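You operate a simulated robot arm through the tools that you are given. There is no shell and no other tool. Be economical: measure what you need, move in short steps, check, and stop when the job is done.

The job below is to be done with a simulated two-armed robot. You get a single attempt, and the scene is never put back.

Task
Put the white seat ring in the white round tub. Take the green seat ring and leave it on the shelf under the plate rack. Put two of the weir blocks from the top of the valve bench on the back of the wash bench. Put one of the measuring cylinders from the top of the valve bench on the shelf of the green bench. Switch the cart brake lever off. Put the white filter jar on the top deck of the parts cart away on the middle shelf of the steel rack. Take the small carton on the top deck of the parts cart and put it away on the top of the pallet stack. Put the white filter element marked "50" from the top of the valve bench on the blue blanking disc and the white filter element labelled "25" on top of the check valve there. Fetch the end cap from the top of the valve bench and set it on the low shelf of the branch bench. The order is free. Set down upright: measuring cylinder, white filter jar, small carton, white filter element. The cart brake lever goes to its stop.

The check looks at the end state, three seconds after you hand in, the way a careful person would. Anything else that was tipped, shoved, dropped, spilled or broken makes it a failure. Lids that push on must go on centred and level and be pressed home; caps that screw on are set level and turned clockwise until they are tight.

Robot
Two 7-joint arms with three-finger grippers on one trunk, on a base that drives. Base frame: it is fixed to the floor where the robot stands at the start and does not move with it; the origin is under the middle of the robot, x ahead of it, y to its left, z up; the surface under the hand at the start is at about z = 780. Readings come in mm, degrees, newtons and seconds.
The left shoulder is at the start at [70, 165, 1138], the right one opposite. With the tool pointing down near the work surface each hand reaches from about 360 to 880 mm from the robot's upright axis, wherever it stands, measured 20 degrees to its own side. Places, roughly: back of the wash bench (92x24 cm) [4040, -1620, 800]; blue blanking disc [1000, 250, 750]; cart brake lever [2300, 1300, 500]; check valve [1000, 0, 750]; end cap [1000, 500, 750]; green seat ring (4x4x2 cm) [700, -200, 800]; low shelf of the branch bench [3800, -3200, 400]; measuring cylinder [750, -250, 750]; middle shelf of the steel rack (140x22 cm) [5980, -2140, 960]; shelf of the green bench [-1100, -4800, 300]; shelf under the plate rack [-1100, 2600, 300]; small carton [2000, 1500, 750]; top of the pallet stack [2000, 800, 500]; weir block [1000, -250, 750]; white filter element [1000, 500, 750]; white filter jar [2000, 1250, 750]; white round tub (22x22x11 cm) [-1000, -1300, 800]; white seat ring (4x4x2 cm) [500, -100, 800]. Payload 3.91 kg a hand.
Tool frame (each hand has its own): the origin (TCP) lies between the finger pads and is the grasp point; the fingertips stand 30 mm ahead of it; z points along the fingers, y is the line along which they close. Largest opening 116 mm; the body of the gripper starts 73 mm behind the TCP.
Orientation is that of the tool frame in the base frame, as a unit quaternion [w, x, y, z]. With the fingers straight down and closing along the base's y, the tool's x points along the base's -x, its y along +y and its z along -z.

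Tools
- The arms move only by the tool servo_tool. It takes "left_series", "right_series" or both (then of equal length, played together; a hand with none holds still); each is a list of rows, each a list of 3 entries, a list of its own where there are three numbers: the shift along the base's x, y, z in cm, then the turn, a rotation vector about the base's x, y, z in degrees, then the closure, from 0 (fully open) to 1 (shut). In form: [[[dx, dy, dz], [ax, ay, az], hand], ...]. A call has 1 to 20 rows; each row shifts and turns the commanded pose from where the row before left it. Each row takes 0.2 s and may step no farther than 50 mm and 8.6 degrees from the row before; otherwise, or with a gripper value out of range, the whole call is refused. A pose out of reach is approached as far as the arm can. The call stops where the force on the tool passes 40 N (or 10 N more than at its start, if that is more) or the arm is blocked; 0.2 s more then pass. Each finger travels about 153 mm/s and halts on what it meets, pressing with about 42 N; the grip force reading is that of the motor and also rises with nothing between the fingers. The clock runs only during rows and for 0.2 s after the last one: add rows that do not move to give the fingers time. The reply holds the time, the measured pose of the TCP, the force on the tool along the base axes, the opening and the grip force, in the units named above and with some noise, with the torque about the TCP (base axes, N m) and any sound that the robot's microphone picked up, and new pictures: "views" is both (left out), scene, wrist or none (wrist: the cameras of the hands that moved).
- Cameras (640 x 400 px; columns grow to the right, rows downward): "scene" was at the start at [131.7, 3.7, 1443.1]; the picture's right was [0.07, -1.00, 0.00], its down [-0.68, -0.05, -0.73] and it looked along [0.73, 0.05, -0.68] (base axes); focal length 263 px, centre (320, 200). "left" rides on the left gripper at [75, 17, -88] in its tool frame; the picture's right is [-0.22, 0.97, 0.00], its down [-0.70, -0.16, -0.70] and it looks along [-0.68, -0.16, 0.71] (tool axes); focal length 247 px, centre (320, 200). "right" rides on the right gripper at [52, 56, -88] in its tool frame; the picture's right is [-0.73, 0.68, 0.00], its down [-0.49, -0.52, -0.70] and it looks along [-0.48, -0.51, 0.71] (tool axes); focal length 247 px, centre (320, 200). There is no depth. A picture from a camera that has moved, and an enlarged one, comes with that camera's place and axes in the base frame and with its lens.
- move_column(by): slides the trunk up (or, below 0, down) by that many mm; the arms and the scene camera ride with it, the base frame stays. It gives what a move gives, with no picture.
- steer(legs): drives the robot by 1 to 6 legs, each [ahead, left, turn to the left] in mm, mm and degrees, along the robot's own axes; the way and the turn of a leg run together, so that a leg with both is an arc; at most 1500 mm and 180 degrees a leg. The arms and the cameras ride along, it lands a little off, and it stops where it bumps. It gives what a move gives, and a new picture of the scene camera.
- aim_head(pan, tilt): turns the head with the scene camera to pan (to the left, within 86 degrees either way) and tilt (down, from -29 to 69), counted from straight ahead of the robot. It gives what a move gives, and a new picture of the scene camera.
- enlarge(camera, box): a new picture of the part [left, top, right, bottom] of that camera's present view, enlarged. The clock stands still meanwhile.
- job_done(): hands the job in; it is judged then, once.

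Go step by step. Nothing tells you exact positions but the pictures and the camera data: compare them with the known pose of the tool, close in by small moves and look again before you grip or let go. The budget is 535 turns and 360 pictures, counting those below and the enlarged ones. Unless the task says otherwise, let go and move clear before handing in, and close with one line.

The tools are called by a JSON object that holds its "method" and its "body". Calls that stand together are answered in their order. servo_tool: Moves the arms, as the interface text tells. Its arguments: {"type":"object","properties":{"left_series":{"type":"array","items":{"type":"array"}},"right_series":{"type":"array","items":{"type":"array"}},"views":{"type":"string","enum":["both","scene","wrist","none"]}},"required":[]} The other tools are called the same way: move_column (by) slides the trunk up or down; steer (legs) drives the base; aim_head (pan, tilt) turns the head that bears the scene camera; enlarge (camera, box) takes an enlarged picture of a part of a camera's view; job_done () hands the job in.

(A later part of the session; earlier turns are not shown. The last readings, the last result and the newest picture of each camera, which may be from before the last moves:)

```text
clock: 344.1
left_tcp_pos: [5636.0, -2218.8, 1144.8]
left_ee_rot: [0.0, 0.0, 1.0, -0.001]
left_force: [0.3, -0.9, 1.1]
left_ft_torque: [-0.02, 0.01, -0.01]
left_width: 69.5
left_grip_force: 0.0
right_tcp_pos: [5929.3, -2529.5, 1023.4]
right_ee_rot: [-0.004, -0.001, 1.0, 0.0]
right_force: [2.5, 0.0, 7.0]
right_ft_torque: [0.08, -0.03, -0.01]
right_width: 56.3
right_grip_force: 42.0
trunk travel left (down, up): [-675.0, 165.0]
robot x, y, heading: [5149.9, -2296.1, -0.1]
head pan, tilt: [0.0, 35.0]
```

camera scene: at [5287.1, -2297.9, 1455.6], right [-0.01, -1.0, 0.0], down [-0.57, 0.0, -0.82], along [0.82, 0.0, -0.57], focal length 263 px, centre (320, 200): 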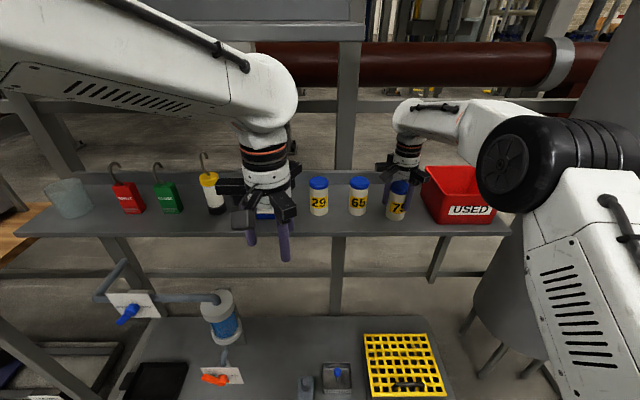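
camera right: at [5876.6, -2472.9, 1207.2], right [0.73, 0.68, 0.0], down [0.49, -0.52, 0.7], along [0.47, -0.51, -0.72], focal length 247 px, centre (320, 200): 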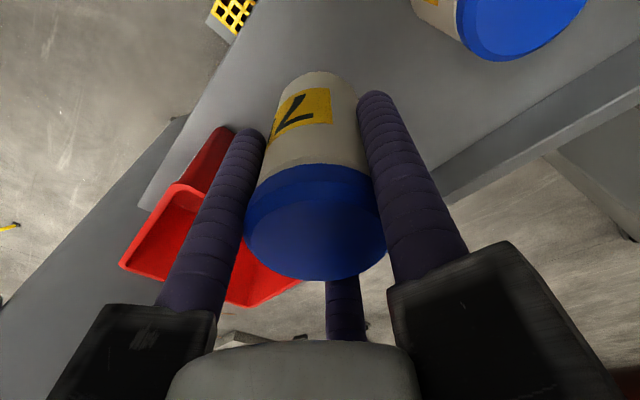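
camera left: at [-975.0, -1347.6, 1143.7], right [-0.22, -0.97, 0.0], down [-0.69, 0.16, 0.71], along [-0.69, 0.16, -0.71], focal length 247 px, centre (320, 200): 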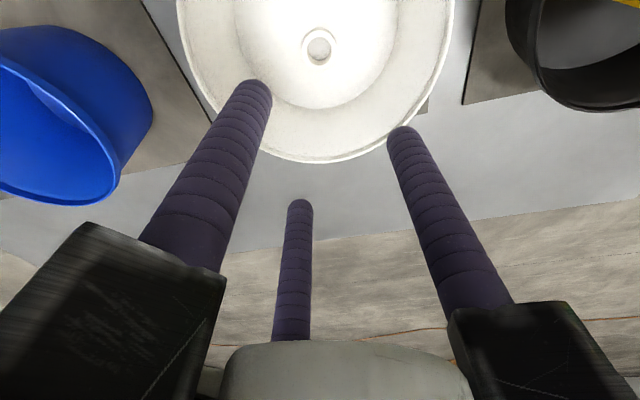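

{"method": "servo_tool", "body": {"right_series": [[[0, 0, 0], [0, 0, 0], 0.48], [[0, 0, 0], [0, 0, 0], 0.44], [[0, 0, 0], [0, 0, 0], 0.38], [[0, 0, 0], [0, 0, 0], 0.38], [[0, 0, 3], [0, 0, 0], 0.38], [[0, 0, 4], [0, 0, 0], 0.38], [[0, 0, 5], [0, 0, 0], 0.38], [[0, 0, 0], [0, 0, 0], 0.38]], "views": "wrist"}}

{"method": "enlarge", "body": {"camera": "scene", "box": [330, 130, 470, 250]}}

```text
clock: 345.9
left_tcp_pos: [5636.3, -2218.9, 1144.2]
left_ee_rot: [0.0, 0.0, 1.0, -0.001]
left_force: [0.7, 0.5, 0.1]
left_ft_torque: [0.02, 0.02, 0.0]
left_width: 69.9
left_grip_force: 0.1
right_tcp_pos: [5930.8, -2530.6, 1145.7]
right_ee_rot: [-0.003, -0.001, 1.0, -0.001]
right_force: [-0.3, -0.6, -0.4]
right_ft_torque: [0.01, 0.03, 0.01]
right_width: 71.7
right_grip_force: 0.1
trunk travel left (down, up): [-675.0, 165.0]
robot x, y, heading: [5151.5, -2296.9, -0.3]
head pan, tilt: [0.0, 35.0]
camera right: at [5878.3, -2472.5, 1234.2], right [0.73, 0.68, 0.0], down [0.49, -0.52, 0.7], along [0.47, -0.51, -0.72], focal length 247 px, centre (320, 200)
```

right: 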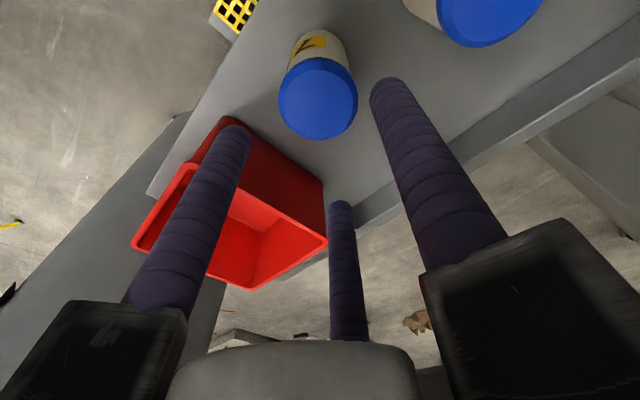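

```text
3.33 times, centred on (400, 190) of scene
camera zoom: at [5291.5, -2299.0, 1454.6], right [-0.01, -1.0, 0.0], down [-0.57, 0.0, -0.82], along [0.82, 0.0, -0.57], focal length 876 px, centre (53, 233)
```

zoom: 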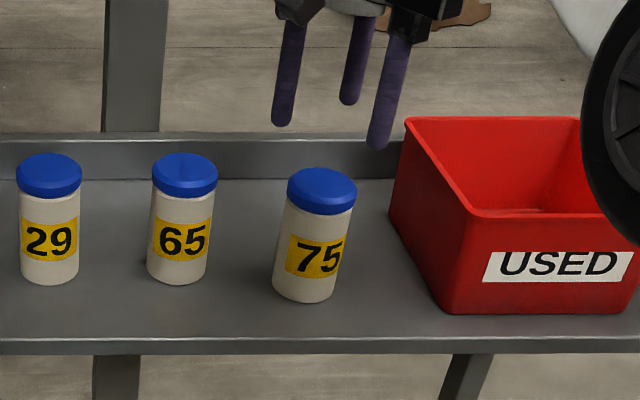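

Jar "75" stands upright on the middle shelf. Now back out and return around the north side to the main lane.

{"method": "steer", "body": {"legs": [[-300, 0, 0], [0, 0, 90]]}}

{"method": "servo_tool", "body": {"right_series": [[[0, -4, 0], [0, 0, 0], 0.3], [[0, -4, 0], [0, 0, 0], 0.3], [[0, -4, 0], [0, 0, 0], 0.3], [[0, -4, 0], [0, 0, 0], 0.3]], "views": "none"}}

{"method": "steer", "body": {"legs": [[1500, 0, 0], [1500, 0, 0], [1500, 0, 0], [1500, 0, 0], [400, 0, 0]]}}

```text
clock: 351.8
left_tcp_pos: [4777.3, -1811.0, 1143.8]
left_ee_rot: [0.001, -0.706, 0.708, -0.001]
left_force: [-0.2, 0.0, -0.1]
left_ft_torque: [0.03, 0.03, 0.0]
left_width: 69.7
left_grip_force: 0.0
right_tcp_pos: [5087.8, -1517.5, 1145.8]
right_ee_rot: [0.001, 0.708, -0.706, 0.002]
right_force: [-0.2, 0.0, 0.2]
right_ft_torque: [0.03, -0.01, 0.02]
right_width: 71.8
right_grip_force: 0.1
trunk travel left (down, up): [-675.0, 165.0]
robot x, y, heading: [4854.3, -2297.7, 89.6]
head pan, tilt: [0.0, 35.0]
camera scene: at [4852.7, -2158.2, 1454.7], right [1.0, -0.01, 0.0], down [0.0, -0.57, -0.82], along [0.01, 0.82, -0.57], focal length 263 px, centre (320, 200)
```

scene: 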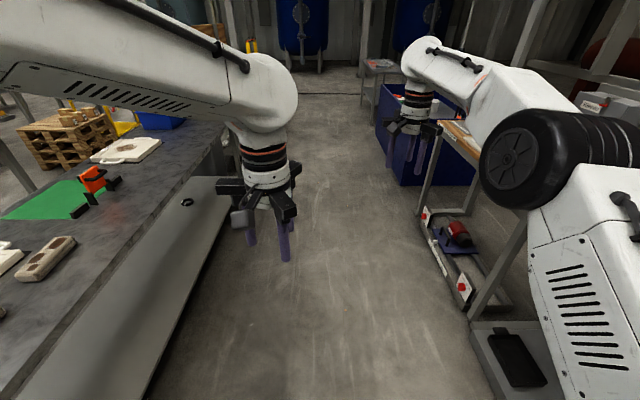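

```text
clock: 352.8
left_tcp_pos: [4776.3, -1812.6, 1146.7]
left_ee_rot: [0.002, -0.706, 0.708, 0.0]
left_force: [-0.5, 0.8, -0.4]
left_ft_torque: [0.04, -0.03, 0.02]
left_width: 69.6
left_grip_force: 0.0
right_tcp_pos: [5088.0, -1680.8, 1146.8]
right_ee_rot: [0.001, 0.707, -0.707, 0.001]
right_force: [-0.4, -0.2, 0.1]
right_ft_torque: [0.02, 0.04, 0.0]
right_width: 80.9
right_grip_force: 0.1
trunk travel left (down, up): [-675.0, 165.0]
robot x, y, heading: [4849.3, -2295.8, 89.5]
head pan, tilt: [0.0, 35.0]
```

```text
clock: 383.4
left_tcp_pos: [4826.6, 4598.4, 1144.3]
left_ee_rot: [-0.001, 0.711, -0.703, 0.0]
left_force: [0.5, 0.2, -0.1]
left_ft_torque: [0.0, 0.0, -0.04]
left_width: 69.8
left_grip_force: 0.1
right_tcp_pos: [5136.9, 4735.8, 1147.0]
right_ee_rot: [0.001, 0.711, -0.703, 0.0]
right_force: [0.3, -0.2, -0.5]
right_ft_torque: [-0.02, 0.03, -0.04]
right_width: 81.1
right_grip_force: 0.1
trunk travel left (down, up): [-675.0, 165.0]
robot x, y, heading: [4908.0, 4117.3, 90.4]
head pan, tilt: [0.0, 35.0]
camera scene: at [4906.7, 4252.0, 1454.8], right [1.0, 0.01, 0.0], down [0.0, -0.57, -0.82], along [-0.01, 0.82, -0.57], focal length 263 px, centre (320, 200)
```

scene: 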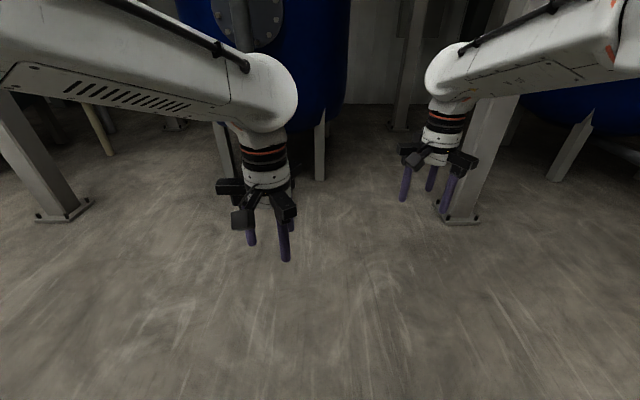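

{"method": "steer", "body": {"legs": [[0, 0, 89.6], [1500, 0, 0], [430, 0, 0], [0, 0, 90], [1500, 0, 0], [1500, 0, 0]]}}

```text
clock: 414.8
left_tcp_pos: [3157.8, 620.2, 1144.7]
left_ee_rot: [-0.001, 0.694, 0.72, -0.001]
left_force: [0.3, -0.1, -1.5]
left_ft_torque: [-0.01, 0.03, 0.0]
left_width: 69.7
left_grip_force: 0.0
right_tcp_pos: [2853.1, 474.4, 1145.3]
right_ee_rot: [-0.001, 0.692, 0.721, 0.001]
right_force: [-0.2, 0.2, 0.0]
right_ft_torque: [0.04, 0.0, 0.0]
right_width: 81.4
right_grip_force: 0.0
trunk travel left (down, up): [-675.0, 165.0]
robot x, y, heading: [3061.4, 1100.3, -88.2]
head pan, tilt: [0.0, 35.0]
camera scene: at [3066.5, 959.8, 1454.7], right [-1.0, -0.03, 0.0], down [-0.02, 0.57, -0.82], along [0.03, -0.82, -0.57], focal length 263 px, centre (320, 200)
```

scene: 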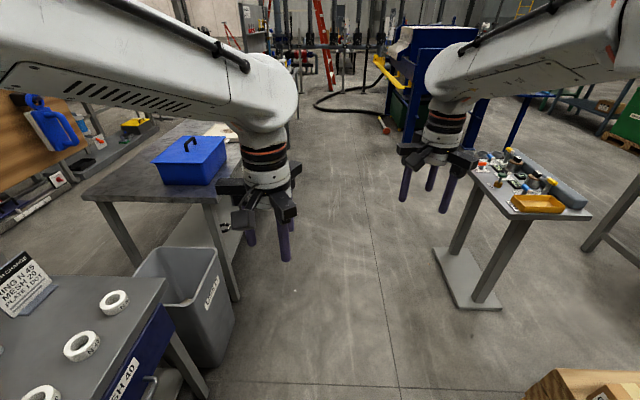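

{"method": "steer", "body": {"legs": [[0, 0, -1.8], [1450, 0, 0], [750, 0, 0], [0, 0, -90], [1300, 0, 0]]}}

```text
clock: 436.0
left_tcp_pos: [1294.3, -1158.1, 1144.7]
left_ee_rot: [-0.001, 1.0, -0.007, 0.0]
left_force: [-0.6, -0.4, -0.9]
left_ft_torque: [0.04, 0.02, 0.01]
left_width: 69.6
left_grip_force: 0.2
right_tcp_pos: [1165.3, -846.5, 1145.2]
right_ee_rot: [0.0, 1.0, -0.006, 0.002]
right_force: [1.2, 0.4, -0.2]
right_ft_torque: [0.0, -0.01, 0.01]
right_width: 81.2
right_grip_force: 0.1
trunk travel left (down, up): [-675.0, 165.0]
robot x, y, heading: [1778.3, -1087.7, 178.7]
head pan, tilt: [0.0, 35.0]
camera scene: at [1638.5, -1088.5, 1454.7], right [0.02, 1.0, 0.0], down [0.57, -0.01, -0.82], along [-0.82, 0.01, -0.57], focal length 263 px, centre (320, 200)
```

scene: 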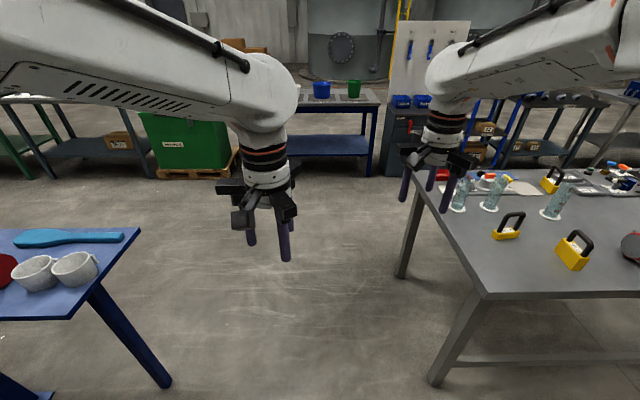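

{"method": "steer", "body": {"legs": [[785, 0, 0], [0, 0, -88.7]]}}

{"method": "aim_head", "body": {"pan": 0, "tilt": 45}}

```text
clock: 444.1
left_tcp_pos: [911.3, -594.9, 1145.4]
left_ee_rot: [-0.001, 0.712, -0.703, 0.0]
left_force: [0.0, -0.1, -0.1]
left_ft_torque: [-0.03, 0.06, 0.01]
left_width: 69.5
left_grip_force: 0.0
right_tcp_pos: [1221.0, -455.8, 1147.4]
right_ee_rot: [0.001, 0.712, -0.702, 0.002]
right_force: [-0.5, 0.1, 0.0]
right_ft_torque: [-0.02, -0.02, -0.04]
right_width: 81.5
right_grip_force: 0.1
trunk travel left (down, up): [-675.0, 165.0]
robot x, y, heading: [994.8, -1075.1, 90.7]
head pan, tilt: [0.0, 35.0]
camera scene: at [992.1, -939.7, 1454.7], right [1.0, 0.01, 0.0], down [0.0, -0.57, -0.82], along [-0.01, 0.82, -0.57], focal length 263 px, centre (320, 200)
```

scene: 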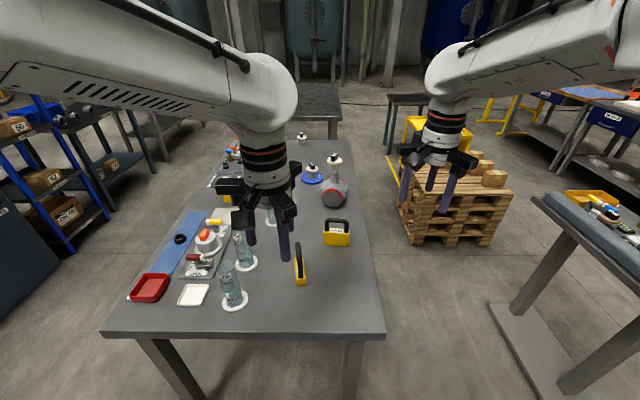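

```text
clock: 444.8
left_tcp_pos: [911.8, -593.7, 1145.5]
left_ee_rot: [-0.002, 0.711, -0.703, 0.001]
left_force: [-0.6, 0.6, 0.5]
left_ft_torque: [-0.03, -0.01, 0.01]
left_width: 69.4
left_grip_force: 0.1
right_tcp_pos: [1221.3, -457.1, 1146.7]
right_ee_rot: [0.001, 0.712, -0.702, 0.002]
right_force: [-0.5, -0.2, 0.3]
right_ft_torque: [-0.02, -0.02, -0.01]
right_width: 81.4
right_grip_force: 0.0
trunk travel left (down, up): [-675.0, 165.0]
robot x, y, heading: [996.9, -1075.7, 90.2]
head pan, tilt: [0.0, 45.0]
camera scene: at [992.3, -946.5, 1439.9], right [1.0, 0.01, 0.0], down [0.01, -0.71, -0.71], along [-0.01, 0.71, -0.71], focal length 263 px, centre (320, 200)
```

scene: 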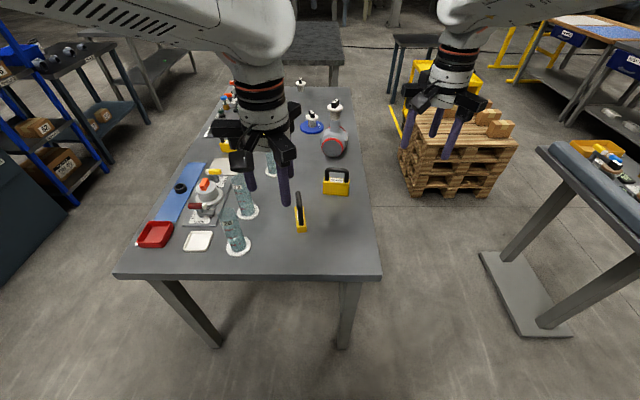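

{"method": "enlarge", "body": {"camera": "scene", "box": [270, 140, 370, 240]}}

```text
4.00 times, centred on (320, 190) of scene
camera zoom: at [992.3, -946.5, 1439.9], right [1.0, 0.01, 0.0], down [0.01, -0.71, -0.71], along [-0.01, 0.71, -0.71], focal length 1051 px, centre (320, 240)
```

zoom: 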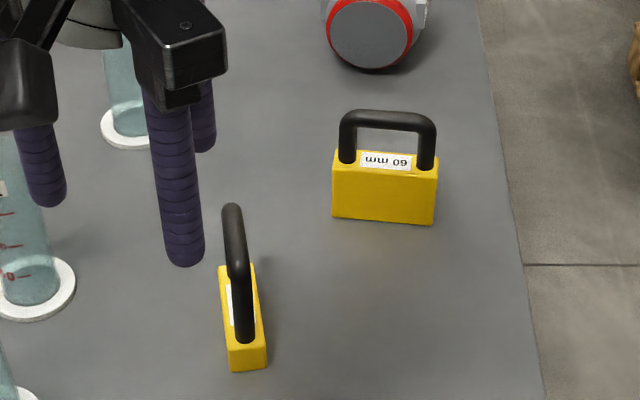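

Weir blocks: "36 mm" at ≈(924,-389), 28 mm thick, long axis along y with 9° yaw; "60 mm" at ≈(1043,-250), long axis along x. I'll take the 36 mm one with the left hand first.

{"method": "servo_tool", "body": {"left_series": [[[0.35, 4.1, 0], [0, 0, 4.4], 0.2], [[0.35, 4.1, 0], [0, 0, 4.4], 0.2], [[0.35, 4.1, 0], [0, 0, 0], 0.2], [[0.35, 4.1, 0], [0, 0, 0], 0.2], [[0.35, 4.1, 0], [0, 0, 0], 0.2], [[0, 0, -5], [0, 0, 0], 0.2], [[0, 0, -5], [0, 0, 0], 0.2], [[0, 0, -5], [0, 0, 0], 0.2], [[0, 0, -5], [0, 0, 0], 0.2], [[0, 0, 0], [0, 0, 0], 0.2]], "views": "wrist"}}

{"method": "enlarge", "body": {"camera": "scene", "box": [260, 140, 380, 240]}}

```text
clock: 447.0
left_tcp_pos: [929.4, -390.7, 945.4]
left_ee_rot: [-0.001, 0.764, -0.646, 0.0]
left_force: [0.1, -0.6, 0.1]
left_ft_torque: [0.01, 0.01, 0.03]
left_width: 92.5
left_grip_force: 0.0
right_tcp_pos: [1221.6, -456.3, 1145.3]
right_ee_rot: [0.001, 0.712, -0.702, 0.0]
right_force: [-0.5, -0.6, -0.4]
right_ft_torque: [-0.02, -0.03, 0.01]
right_width: 81.1
right_grip_force: 0.0
trunk travel left (down, up): [-675.0, 165.0]
robot x, y, heading: [995.7, -1077.0, 90.4]
head pan, tilt: [0.0, 45.0]
camera left: at [922.6, -467.1, 1035.3], right [-1.0, 0.06, 0.0], down [0.04, 0.71, 0.7], along [0.04, 0.7, -0.71], focal length 247 px, centre (320, 200)
```

left: 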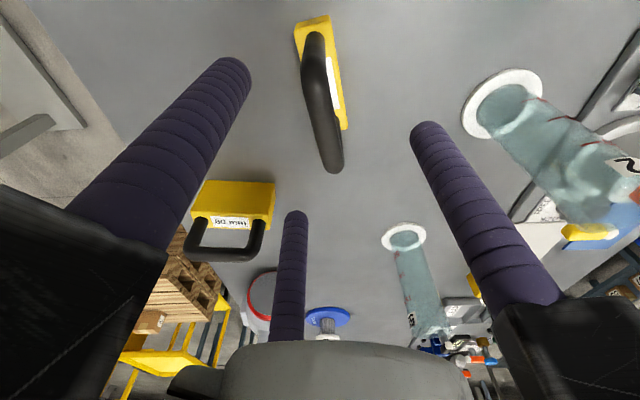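

```text
4.00 times, centred on (320, 190) of scene
camera zoom: at [992.2, -947.1, 1440.0], right [1.0, 0.01, 0.0], down [0.01, -0.71, -0.71], along [-0.01, 0.71, -0.71], focal length 1051 px, centre (320, 240)
```

zoom: 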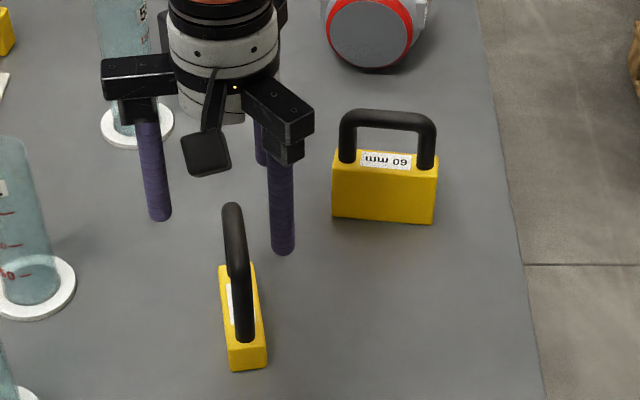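

{"method": "servo_tool", "body": {"left_series": [[[-0.25, 0.05, -4], [0, 0, 2], 0.35], [[0, 0, -4], [0, 0, 0], 0.4], [[0, 0, -4.2], [0, 0, 0], 0.4], [[0, 0, 0], [0, 0, 0], 0.4]], "views": "wrist"}}

{"method": "enlarge", "body": {"camera": "scene", "box": [260, 140, 380, 240]}}

```text
clock: 448.0
left_tcp_pos: [926.0, -389.2, 823.9]
left_ee_rot: [-0.001, 0.775, -0.632, 0.0]
left_force: [0.7, 0.3, -0.1]
left_ft_torque: [0.01, 0.02, -0.02]
left_width: 69.8
left_grip_force: 0.0
right_tcp_pos: [1221.4, -456.0, 1145.5]
right_ee_rot: [0.002, 0.712, -0.702, 0.001]
right_force: [1.0, -0.3, 0.8]
right_ft_torque: [-0.01, -0.02, 0.01]
right_width: 81.5
right_grip_force: 0.1
trunk travel left (down, up): [-675.0, 165.0]
robot x, y, heading: [990.9, -1074.8, 90.3]
head pan, tilt: [0.0, 45.0]
camera left: at [923.1, -467.0, 913.0], right [-1.0, 0.03, 0.0], down [0.02, 0.71, 0.7], along [0.02, 0.7, -0.71], focal length 247 px, centre (320, 200)
```

left: 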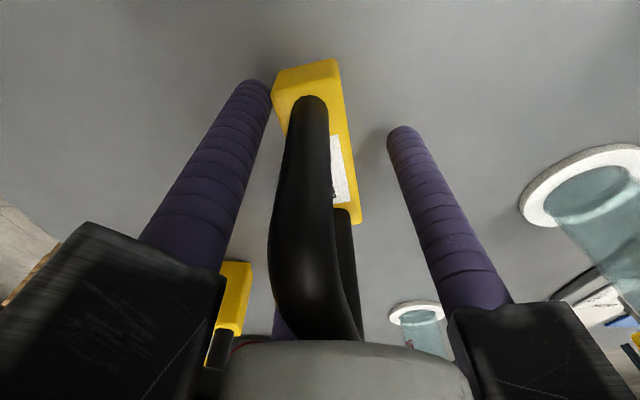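

```text
4.00 times, centred on (320, 190) of scene
camera zoom: at [992.1, -946.6, 1439.9], right [1.0, 0.01, 0.0], down [0.01, -0.71, -0.71], along [-0.01, 0.71, -0.71], focal length 1051 px, centre (320, 240)
```

zoom: 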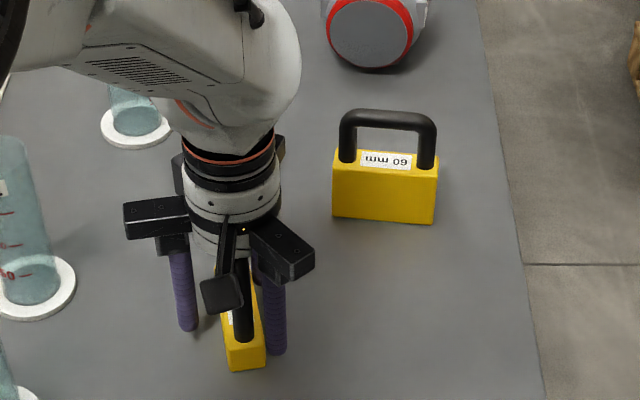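

{"method": "servo_tool", "body": {"left_series": [[[0, 0, 0], [0, 0, 0], 0.5], [[0, 0, 0], [0, 0, 0], 0.6], [[0, 0, 0], [0, 0, 0], 0.7], [[0, 0, 0], [0, 0, 0], 0.9], [[0, 0, 0], [0, 0, 0], 0.9]], "views": "wrist"}}

```text
clock: 449.2
left_tcp_pos: [927.4, -389.7, 823.9]
left_ee_rot: [-0.001, 0.774, -0.633, 0.001]
left_force: [-0.2, -0.6, -0.3]
left_ft_torque: [0.02, 0.02, -0.02]
left_width: 44.5
left_grip_force: 42.0
right_tcp_pos: [1221.8, -457.1, 1145.1]
right_ee_rot: [0.001, 0.712, -0.702, 0.001]
right_force: [0.3, 0.5, 0.5]
right_ft_torque: [0.0, -0.03, -0.02]
right_width: 81.3
right_grip_force: 0.1
trunk travel left (down, up): [-675.0, 165.0]
robot x, y, heading: [994.7, -1078.7, 90.3]
head pan, tilt: [0.0, 45.0]
camera left: at [923.4, -466.8, 913.1], right [-1.0, 0.03, 0.0], down [0.02, 0.71, 0.7], along [0.02, 0.7, -0.71], focal length 247 px, centre (320, 200)
```

left: 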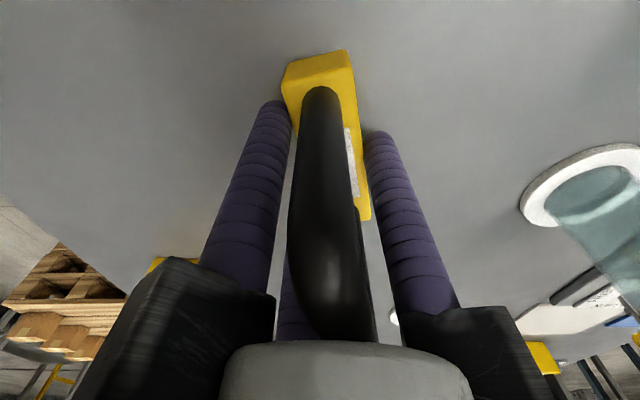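

Gripped (44 mm). Lift it and check; meanwhile I'll start turning the right hand 90° for the other block.

{"method": "servo_tool", "body": {"left_series": [[[0, 0, 2], [0, 0, 0], 0.9], [[0, 0, 4], [0, 0, 0], 0.9], [[0, 0, 4], [0, 0, 0], 0.9], [[0, 0, 4], [0, 0, 0], 0.9], [[0, 0, 4], [0, 0, 0], 0.9], [[-2, 0, 4], [0, 0, 0], 0.9], [[-3, 0, 3], [0, 0, 0], 0.9], [[-4, 0, 2], [0, 0, 0], 0.9], [[-4, 0, 0], [0, 0, 0], 0.9], [[-4, 0, 0], [0, 0, 0], 0.9], [[-3, -2, 0], [0, 0, 0], 0.9]], "right_series": [[[0, 0, 0], [0, 0, -8.2], 0.1], [[0, 0, 0], [0, 0, -8.2], 0.1], [[0, 0, 0], [0, 0, -8.2], 0.1], [[0, 0, 0], [0, 0, -8.2], 0.1], [[0, 0, 0], [0, 0, -8.2], 0.1], [[0, 0, 0], [0, 0, -8.2], 0.1], [[0, 0, 0], [0, 0, -8.2], 0.1], [[0, 0, 0], [0, 0, -8.2], 0.1], [[0, 0, 0], [0, 0, -8.2], 0.1], [[0, 0, 0], [0, 0, -8.2], 0.1], [[0, 0, 0], [0, 0, -8.2], 0.1]], "views": "both"}}

```text
clock: 451.6
left_tcp_pos: [726.0, -410.1, 1093.6]
left_ee_rot: [-0.002, 0.773, -0.634, 0.0]
left_force: [-0.4, -0.5, -1.5]
left_ft_torque: [0.04, -0.03, -0.04]
left_width: 44.1
left_grip_force: 41.8
right_tcp_pos: [1220.1, -458.0, 1145.8]
right_ee_rot: [-0.002, -0.004, 1.0, 0.001]
right_force: [0.7, 0.0, 0.3]
right_ft_torque: [0.08, -0.02, -0.01]
right_width: 104.4
right_grip_force: 0.1
trunk travel left (down, up): [-675.0, 165.0]
robot x, y, heading: [997.1, -1074.6, 90.6]
head pan, tilt: [0.0, 45.0]
camera scene: at [990.8, -948.3, 1440.1], right [1.0, 0.01, 0.0], down [0.01, -0.71, -0.71], along [0.0, 0.71, -0.71], focal length 263 px, centre (320, 200)
camera right: at [1167.0, -400.8, 1235.4], right [0.73, 0.69, 0.0], down [0.49, -0.52, 0.7], along [0.48, -0.51, -0.72], focal length 247 px, centre (320, 200)
camera left: at [721.9, -487.0, 1182.7], right [-1.0, 0.03, 0.0], down [0.02, 0.71, 0.7], along [0.02, 0.7, -0.71], focal length 247 px, centre (320, 200)
```

scene: 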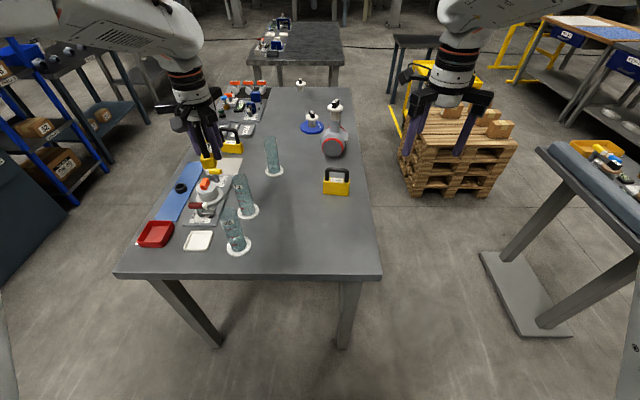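
right: 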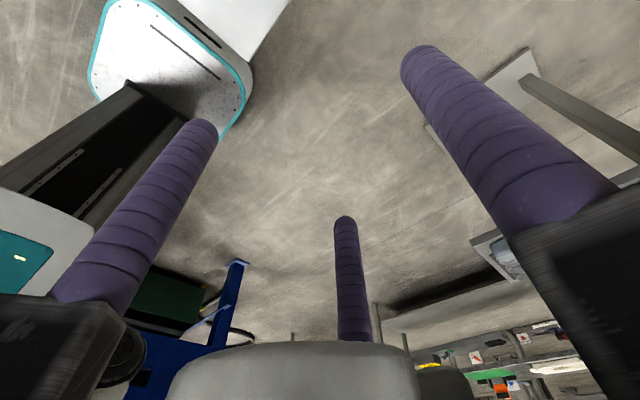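
left: 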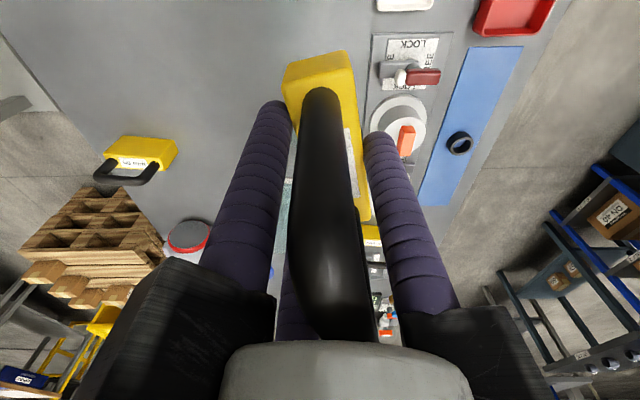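

36 mm block held. Move the right hand over the 60 mm block.

{"method": "servo_tool", "body": {"right_series": [[[-2.95, 3.47, 0], [0, 0, 0], 0.1], [[-2.95, 3.47, 0], [0, 0, 0], 0.1], [[-2.95, 3.47, 0], [0, 0, 0], 0.1], [[-2.95, 3.47, 0], [0, 0, 0], 0.1], [[-2.95, 3.47, 0], [0, 0, 0], 0.1], [[-2.95, 3.47, 0], [0, 0, 0], 0.1], [[0, 0, -5], [0, 0, 0], 0.1], [[0, 0, -5], [0, 0, 0], 0.1], [[0, 0, -4], [0, 0, 0], 0.1], [[0, 0, 0], [0, 0, 0], 0.1]], "views": "wrist"}}

{"method": "enlarge", "body": {"camera": "scene", "box": [270, 110, 400, 230]}}

```text
clock: 453.8
left_tcp_pos: [727.1, -408.4, 1092.4]
left_ee_rot: [-0.001, 0.774, -0.633, 0.0]
left_force: [0.0, 0.2, -1.6]
left_ft_torque: [0.0, -0.02, -0.01]
left_width: 44.2
left_grip_force: 42.1
right_tcp_pos: [1082.7, -294.4, 1005.0]
right_ee_rot: [-0.001, -0.005, 1.0, -0.001]
right_force: [1.1, 0.1, -0.4]
right_ft_torque: [0.0, -0.02, 0.01]
right_width: 104.4
right_grip_force: 0.1
right hand out of reach, approached as far as the arm can: row 5, 6
trunk travel left (down, up): [-675.0, 165.0]
robot x, y, heading: [992.2, -1072.9, 90.3]
head pan, tilt: [0.0, 45.0]
camera right: at [1030.0, -236.5, 1093.9], right [0.72, 0.69, 0.0], down [0.49, -0.52, 0.7], along [0.48, -0.51, -0.72], focal length 247 px, centre (320, 200)
```

right: 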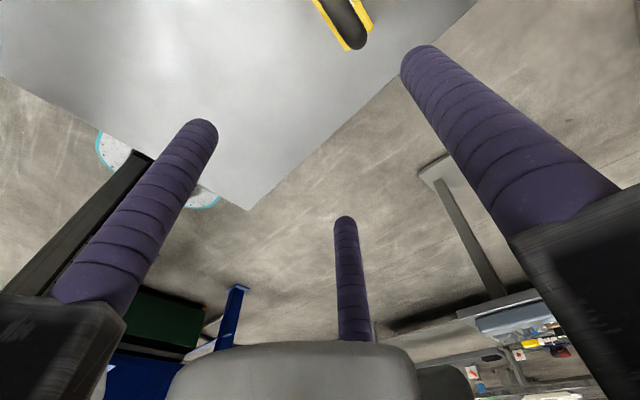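

```text
3.33 times, centred on (335, 170) of scene
camera zoom: at [991.9, -946.3, 1439.9], right [1.0, 0.01, 0.0], down [0.01, -0.71, -0.71], along [-0.01, 0.71, -0.71], focal length 876 px, centre (270, 300)
```

zoom: 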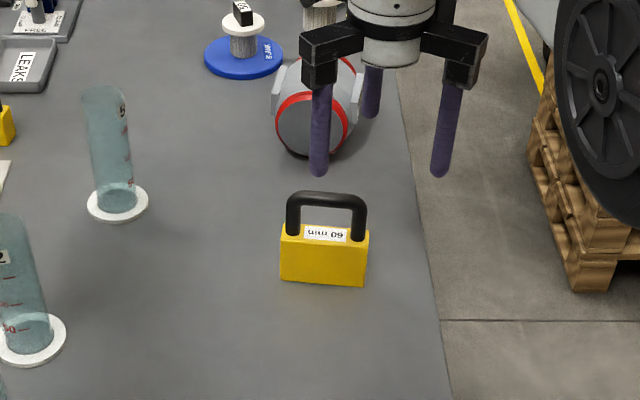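

Slightly out of reach; driving 110 mm closer.

{"method": "steer", "body": {"legs": [[110, 0, 0]]}}

{"method": "servo_tool", "body": {"right_series": [[[-2, -3.5, 0], [0, 0, 0], 0.1], [[-1.8, -3, 0], [0, 0, 0], 0.1], [[0, 0, -3], [0, 0, 0], 0.1], [[0, 0, 0], [0, 0, 0], 0.1]], "views": "wrist"}}

{"method": "enlarge", "body": {"camera": "scene", "box": [270, 130, 400, 250]}}

```text
clock: 455.0
left_tcp_pos: [726.8, -298.1, 1092.2]
left_ee_rot: [0.0, 0.774, -0.633, 0.001]
left_force: [0.6, 0.1, -1.9]
left_ft_torque: [-0.05, -0.01, 0.02]
left_width: 44.0
left_grip_force: 41.8
right_tcp_pos: [1082.7, -184.2, 1006.8]
right_ee_rot: [-0.003, -0.005, 1.0, 0.0]
right_force: [-0.1, -0.2, -0.4]
right_ft_torque: [0.0, 0.01, -0.01]
right_width: 104.3
right_grip_force: 0.0
trunk travel left (down, up): [-675.0, 165.0]
robot x, y, heading: [991.1, -966.8, 90.4]
head pan, tilt: [0.0, 45.0]
camera scene: at [991.3, -836.6, 1440.0], right [1.0, 0.01, 0.0], down [0.01, -0.71, -0.71], along [-0.01, 0.71, -0.71], focal length 263 px, centre (320, 200)
```

scene: 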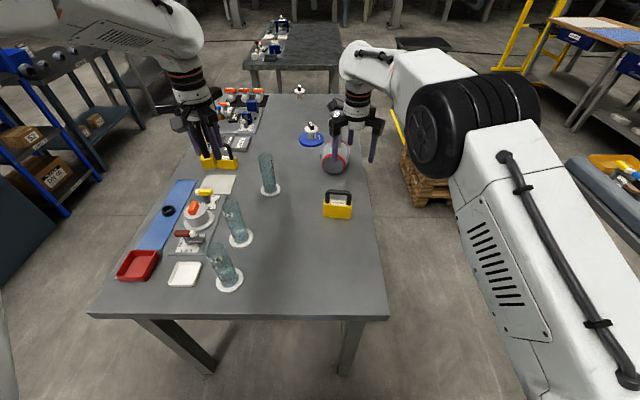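

```text
clock: 456.0
left_tcp_pos: [725.6, -299.3, 1092.9]
left_ee_rot: [-0.002, 0.775, -0.632, 0.0]
left_force: [-0.3, -0.5, -1.1]
left_ft_torque: [0.03, -0.03, -0.03]
left_width: 44.0
left_grip_force: 42.1
right_tcp_pos: [1043.1, -250.0, 976.7]
right_ee_rot: [-0.002, -0.006, 1.0, 0.0]
right_force: [0.2, -0.5, 1.0]
right_ft_torque: [0.02, -0.01, 0.02]
right_width: 104.5
right_grip_force: 0.1
trunk travel left (down, up): [-675.0, 165.0]
robot x, y, heading: [991.2, -965.4, 90.6]
head pan, tilt: [0.0, 45.0]
camera right: at [990.9, -192.5, 1065.3], right [0.72, 0.69, 0.0], down [0.49, -0.52, 0.7], along [0.48, -0.51, -0.72], focal length 247 px, centre (320, 200)
```

right: 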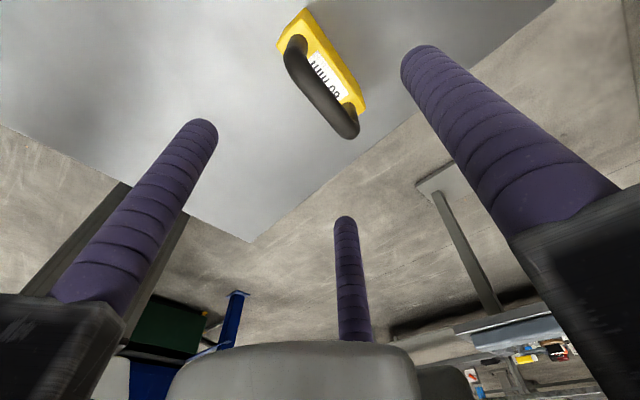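

```text
3.33 times, centred on (335, 190) of scene
camera zoom: at [991.0, -837.8, 1440.1], right [1.0, 0.01, 0.0], down [0.01, -0.71, -0.71], along [-0.01, 0.71, -0.71], focal length 876 px, centre (270, 233)
```

zoom: 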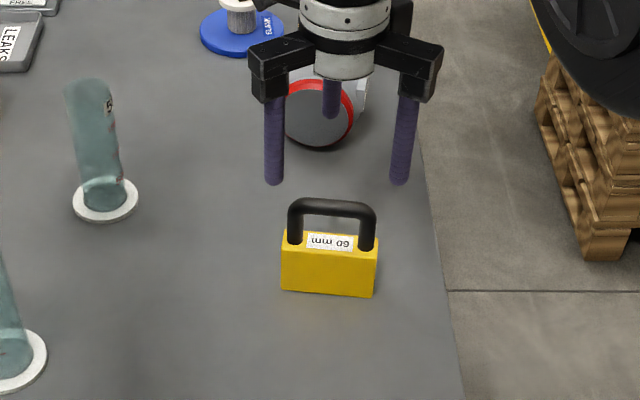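

{"method": "enlarge", "body": {"camera": "right", "box": [250, 0, 410, 150]}}

```text
2.67 times, centred on (330, 75) of right
camera zoom: at [990.9, -192.5, 1065.3], right [0.72, 0.69, 0.0], down [0.49, -0.52, 0.7], along [0.48, -0.51, -0.72], focal length 659 px, centre (293, 533)
```

zoom: 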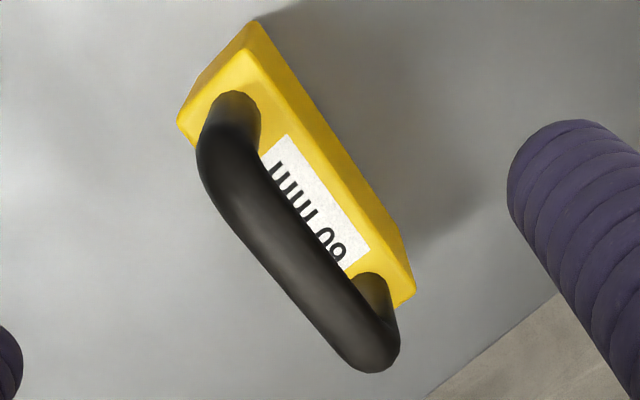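

60 mm block centre ≈(1042,-246), yaw -6.5°. Align and descend.

{"method": "servo_tool", "body": {"right_series": [[[-0.15, 0, 0], [0, 0, -7.2], 0.3], [[0, 0, -4.5], [0, 0, 0], 0.35], [[0, 0, -4.5], [0, 0, 0], 0.4], [[0, 0, -4.1], [0, 0, 0], 0.4], [[0, 0, 0], [0, 0, 0], 0.4]], "views": "wrist"}}

{"method": "enlarge", "body": {"camera": "scene", "box": [270, 130, 400, 250]}}

```text
clock: 457.2
left_tcp_pos: [727.1, -298.4, 1092.1]
left_ee_rot: [0.0, 0.775, -0.632, 0.001]
left_force: [0.6, 0.0, -1.9]
left_ft_torque: [0.0, -0.02, -0.03]
left_width: 44.2
left_grip_force: 42.1
right_tcp_pos: [1043.9, -247.4, 842.8]
right_ee_rot: [-0.002, 0.058, 0.998, -0.001]
right_force: [-0.6, 0.0, -0.1]
right_ft_torque: [0.04, 0.0, 0.0]
right_width: 69.7
right_grip_force: 0.1
trunk travel left (down, up): [-675.0, 165.0]
robot x, y, heading: [995.7, -966.9, 90.2]
head pan, tilt: [0.0, 45.0]
camera right: at [998.0, -184.2, 932.5], right [0.81, 0.59, 0.0], down [0.43, -0.58, 0.7], along [0.41, -0.56, -0.72], focal length 247 px, centre (320, 200)
```

right: 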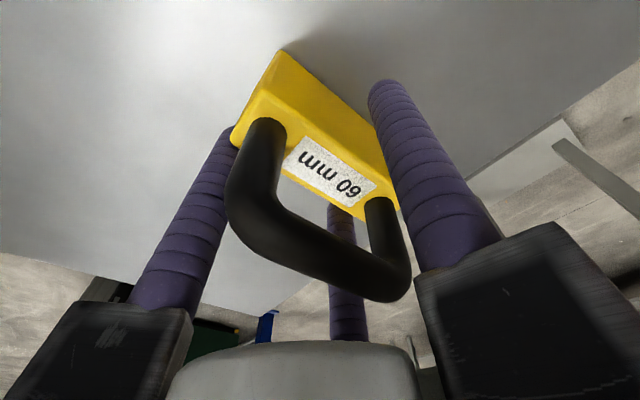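

```text
3.33 times, centred on (335, 190) of scene
camera zoom: at [991.2, -836.4, 1439.9], right [1.0, 0.01, 0.0], down [0.01, -0.71, -0.71], along [-0.01, 0.71, -0.71], focal length 876 px, centre (270, 233)
```

zoom: 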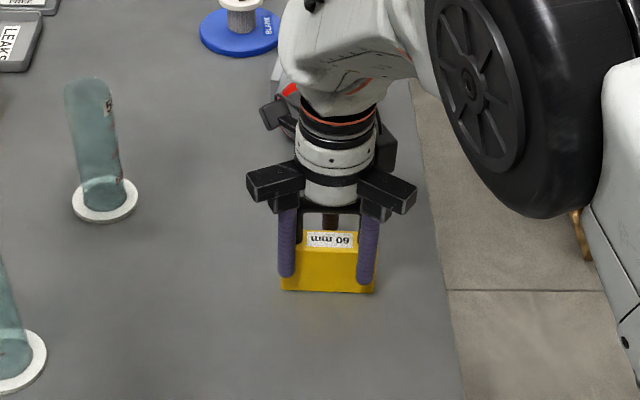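

Good straddle. Closing and lifting.

{"method": "servo_tool", "body": {"right_series": [[[0, 0, 0], [0, 0, 0], 0.5], [[0, 0, 0], [0, 0, 0], 0.6], [[0, 0, 0], [0, 0, 0], 0.7], [[0, 0, 0], [0, 0, 0], 0.9], [[0, 0, 0], [0, 0, 0], 0.9], [[0, 0, 2], [0, 0, 0], 0.9], [[0, -1, 4.5], [0, 0, 0], 0.9], [[0, -1, 4.5], [0, 0, 0], 0.9], [[0, -1, 4.5], [0, 0, 0], 0.9], [[0, -1, 4.5], [0, 0, 0], 0.9], [[0, -1, 4.5], [0, 0, 0], 0.9]], "views": "wrist"}}

```text
clock: 459.6
left_tcp_pos: [726.6, -300.2, 1092.6]
left_ee_rot: [-0.001, 0.774, -0.633, 0.0]
left_force: [-0.3, 0.2, -1.8]
left_ft_torque: [0.04, -0.03, -0.02]
left_width: 44.3
left_grip_force: 42.8
right_tcp_pos: [1041.4, -298.5, 1092.4]
right_ee_rot: [-0.002, 0.057, 0.998, 0.001]
right_force: [-0.1, 0.0, -1.9]
right_ft_torque: [-0.01, -0.05, -0.02]
right_width: 44.6
right_grip_force: 42.1
trunk travel left (down, up): [-675.0, 165.0]
robot x, y, heading: [995.1, -964.8, 90.4]
head pan, tilt: [0.0, 45.0]
camera right: at [995.3, -236.5, 1182.1], right [0.8, 0.59, 0.0], down [0.43, -0.58, 0.7], along [0.41, -0.56, -0.72], focal length 247 px, centre (320, 200)
```

right: 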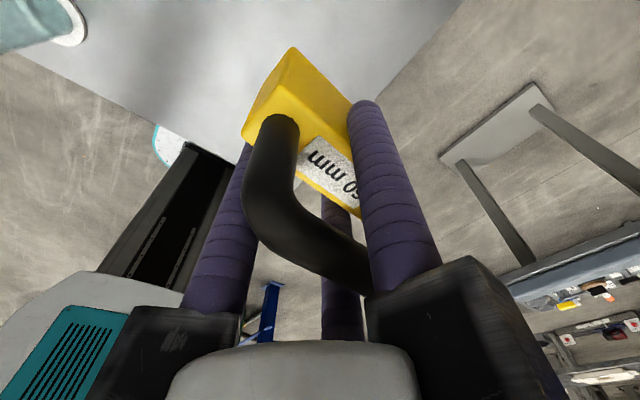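

Both blocks held. Back off, turn to +x, and drive to the wash bench.

{"method": "steer", "body": {"legs": [[-150, 0, 0], [0, 0, -90.4], [1450, 0, 0], [480, 0, 0]]}}

```text
clock: 474.1
left_tcp_pos: [3592.8, -872.9, 1091.9]
left_ee_rot: [-0.001, -0.092, 0.996, -0.001]
left_force: [0.3, 0.5, -0.9]
left_ft_torque: [0.0, -0.02, -0.01]
left_width: 44.1
left_grip_force: 41.8
right_tcp_pos: [3587.9, -1189.8, 1090.8]
right_ee_rot: [-0.001, 0.752, 0.659, 0.002]
right_force: [0.3, 0.8, -0.4]
right_ft_torque: [0.03, 0.03, 0.0]
right_width: 44.3
right_grip_force: 41.8
trunk travel left (down, up): [-675.0, 165.0]
robot x, y, heading: [2920.1, -1131.4, -0.6]
head pan, tilt: [0.0, 45.0]
camera scene: at [3050.7, -1133.1, 1439.9], right [-0.01, -1.0, 0.0], down [-0.71, 0.01, -0.71], along [0.71, -0.01, -0.71], focal length 263 px, centre (320, 200)
```

scene: 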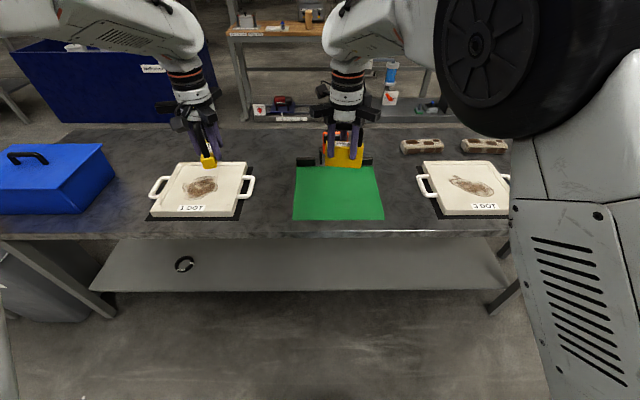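

The long bench: brown items sit on its back part around y≈-1590/-1870. I'll strafe right to y≈-1640 and look closely.

{"method": "steer", "body": {"legs": [[0, -480, 0.6]]}}

{"method": "aim_head", "body": {"pan": -10, "tilt": 35}}

```text
clock: 476.9
left_tcp_pos: [3588.7, -1343.3, 1091.8]
left_ee_rot: [0.001, -0.097, 0.995, -0.001]
left_force: [-0.1, 0.2, -2.1]
left_ft_torque: [0.0, -0.02, 0.0]
left_width: 44.2
left_grip_force: 42.1
right_tcp_pos: [3586.8, -1658.8, 1092.0]
right_ee_rot: [0.0, 0.749, 0.663, 0.001]
right_force: [0.1, 0.0, -0.9]
right_ft_torque: [0.01, 0.03, 0.01]
right_width: 44.0
right_grip_force: 41.4
trunk travel left (down, up): [-675.0, 165.0]
robot x, y, heading: [2918.5, -1607.1, 0.0]
head pan, tilt: [0.0, 45.0]
camera scene: at [3049.5, -1609.0, 1439.8], right [0.0, -1.0, 0.0], down [-0.71, 0.0, -0.71], along [0.71, 0.0, -0.71], focal length 263 px, centre (320, 200)
```

scene: 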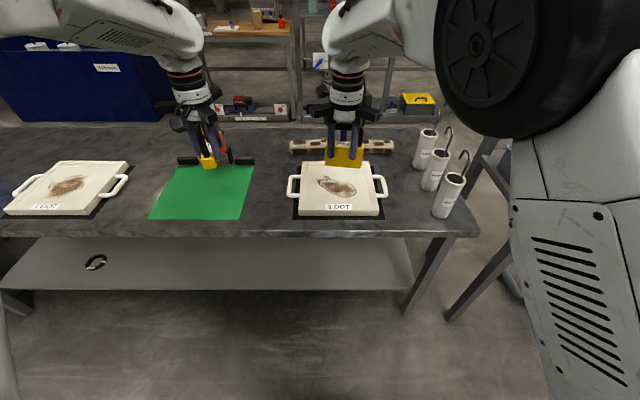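

```text
clock: 477.6
left_tcp_pos: [3587.8, -1344.6, 1092.9]
left_ee_rot: [0.0, -0.097, 0.995, 0.0]
left_force: [-0.1, 0.2, -2.2]
left_ft_torque: [0.02, 0.03, 0.0]
left_width: 43.9
left_grip_force: 42.4
right_tcp_pos: [3588.0, -1660.8, 1090.7]
right_ee_rot: [-0.001, 0.749, 0.663, 0.001]
right_force: [0.1, -0.4, -2.6]
right_ft_torque: [0.03, 0.0, -0.02]
right_width: 44.5
right_grip_force: 42.1
trunk travel left (down, up): [-675.0, 165.0]
robot x, y, heading: [2917.3, -1606.8, -0.2]
head pan, tilt: [-10.0, 35.0]
camera scene: at [3054.8, -1624.9, 1454.6], right [-0.17, -0.99, 0.0], down [-0.57, 0.1, -0.82], along [0.81, -0.14, -0.57], focal length 263 px, centre (320, 200)
```

scene: 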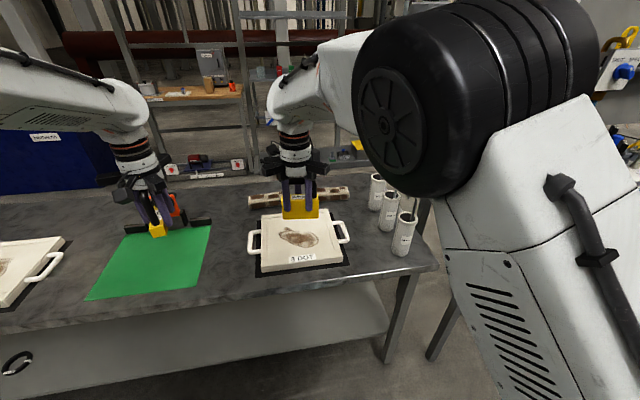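

I'll set the blocks on the free back strip between the items: 36 mm block near (3990,-1410), 60 mm near (3985,-1705). Driving up to the bench.

{"method": "steer", "body": {"legs": [[300, 45, 0]]}}

{"method": "aim_head", "body": {"pan": 0, "tilt": 42}}

```text
clock: 479.7
left_tcp_pos: [3885.6, -1297.1, 1093.2]
left_ee_rot: [0.0, -0.098, 0.995, -0.001]
left_force: [-0.3, -0.1, -0.9]
left_ft_torque: [0.03, 0.02, 0.02]
left_width: 44.1
left_grip_force: 41.9
right_tcp_pos: [3883.8, -1614.4, 1091.4]
right_ee_rot: [-0.001, 0.748, 0.664, 0.001]
right_force: [0.8, -0.1, -0.7]
right_ft_torque: [0.01, -0.01, 0.04]
right_width: 44.4
right_grip_force: 42.4
trunk travel left (down, up): [-675.0, 165.0]
robot x, y, heading: [3216.9, -1563.1, 0.3]
head pan, tilt: [-10.0, 35.0]
camera scene: at [3351.7, -1578.5, 1454.8], right [-0.17, -0.99, 0.0], down [-0.57, 0.1, -0.82], along [0.81, -0.14, -0.57], focal length 263 px, centre (320, 200)
```

scene: 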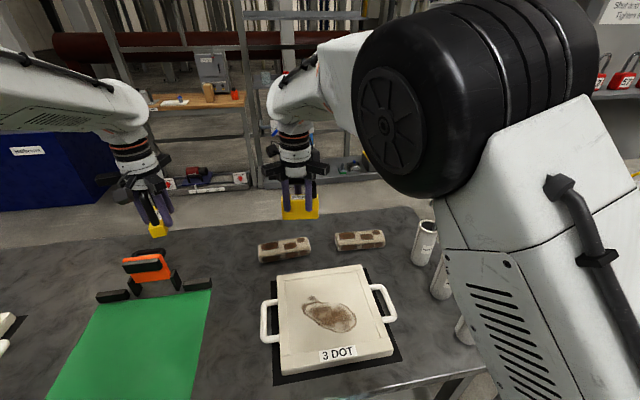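

```text
clock: 480.4
left_tcp_pos: [3885.9, -1297.5, 1091.5]
left_ee_rot: [0.0, -0.097, 0.995, -0.001]
left_force: [0.1, 0.4, -1.1]
left_ft_torque: [-0.02, 0.01, -0.04]
left_width: 44.2
left_grip_force: 41.3
right_tcp_pos: [3884.8, -1613.5, 1089.9]
right_ee_rot: [-0.001, 0.749, 0.663, 0.0]
right_force: [0.2, 0.1, -2.9]
right_ft_torque: [0.03, 0.01, -0.01]
right_width: 44.2
right_grip_force: 42.3
trunk travel left (down, up): [-675.0, 165.0]
robot x, y, heading: [3216.6, -1558.5, -0.0]
head pan, tilt: [0.0, 42.0]
camera scene: at [3350.0, -1563.1, 1444.1], right [0.0, -1.0, 0.0], down [-0.67, 0.0, -0.74], along [0.74, 0.0, -0.67], focal length 263 px, centre (320, 200)
```

scene: 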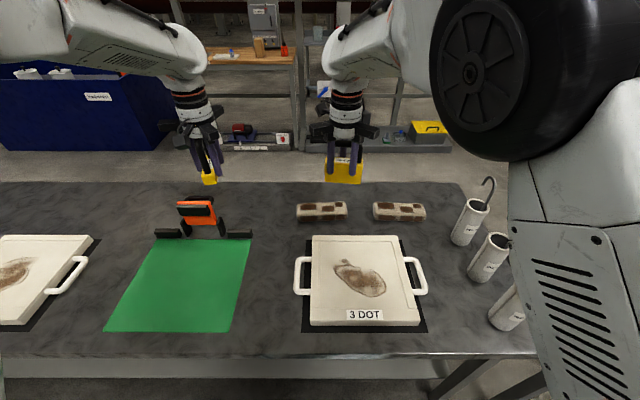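

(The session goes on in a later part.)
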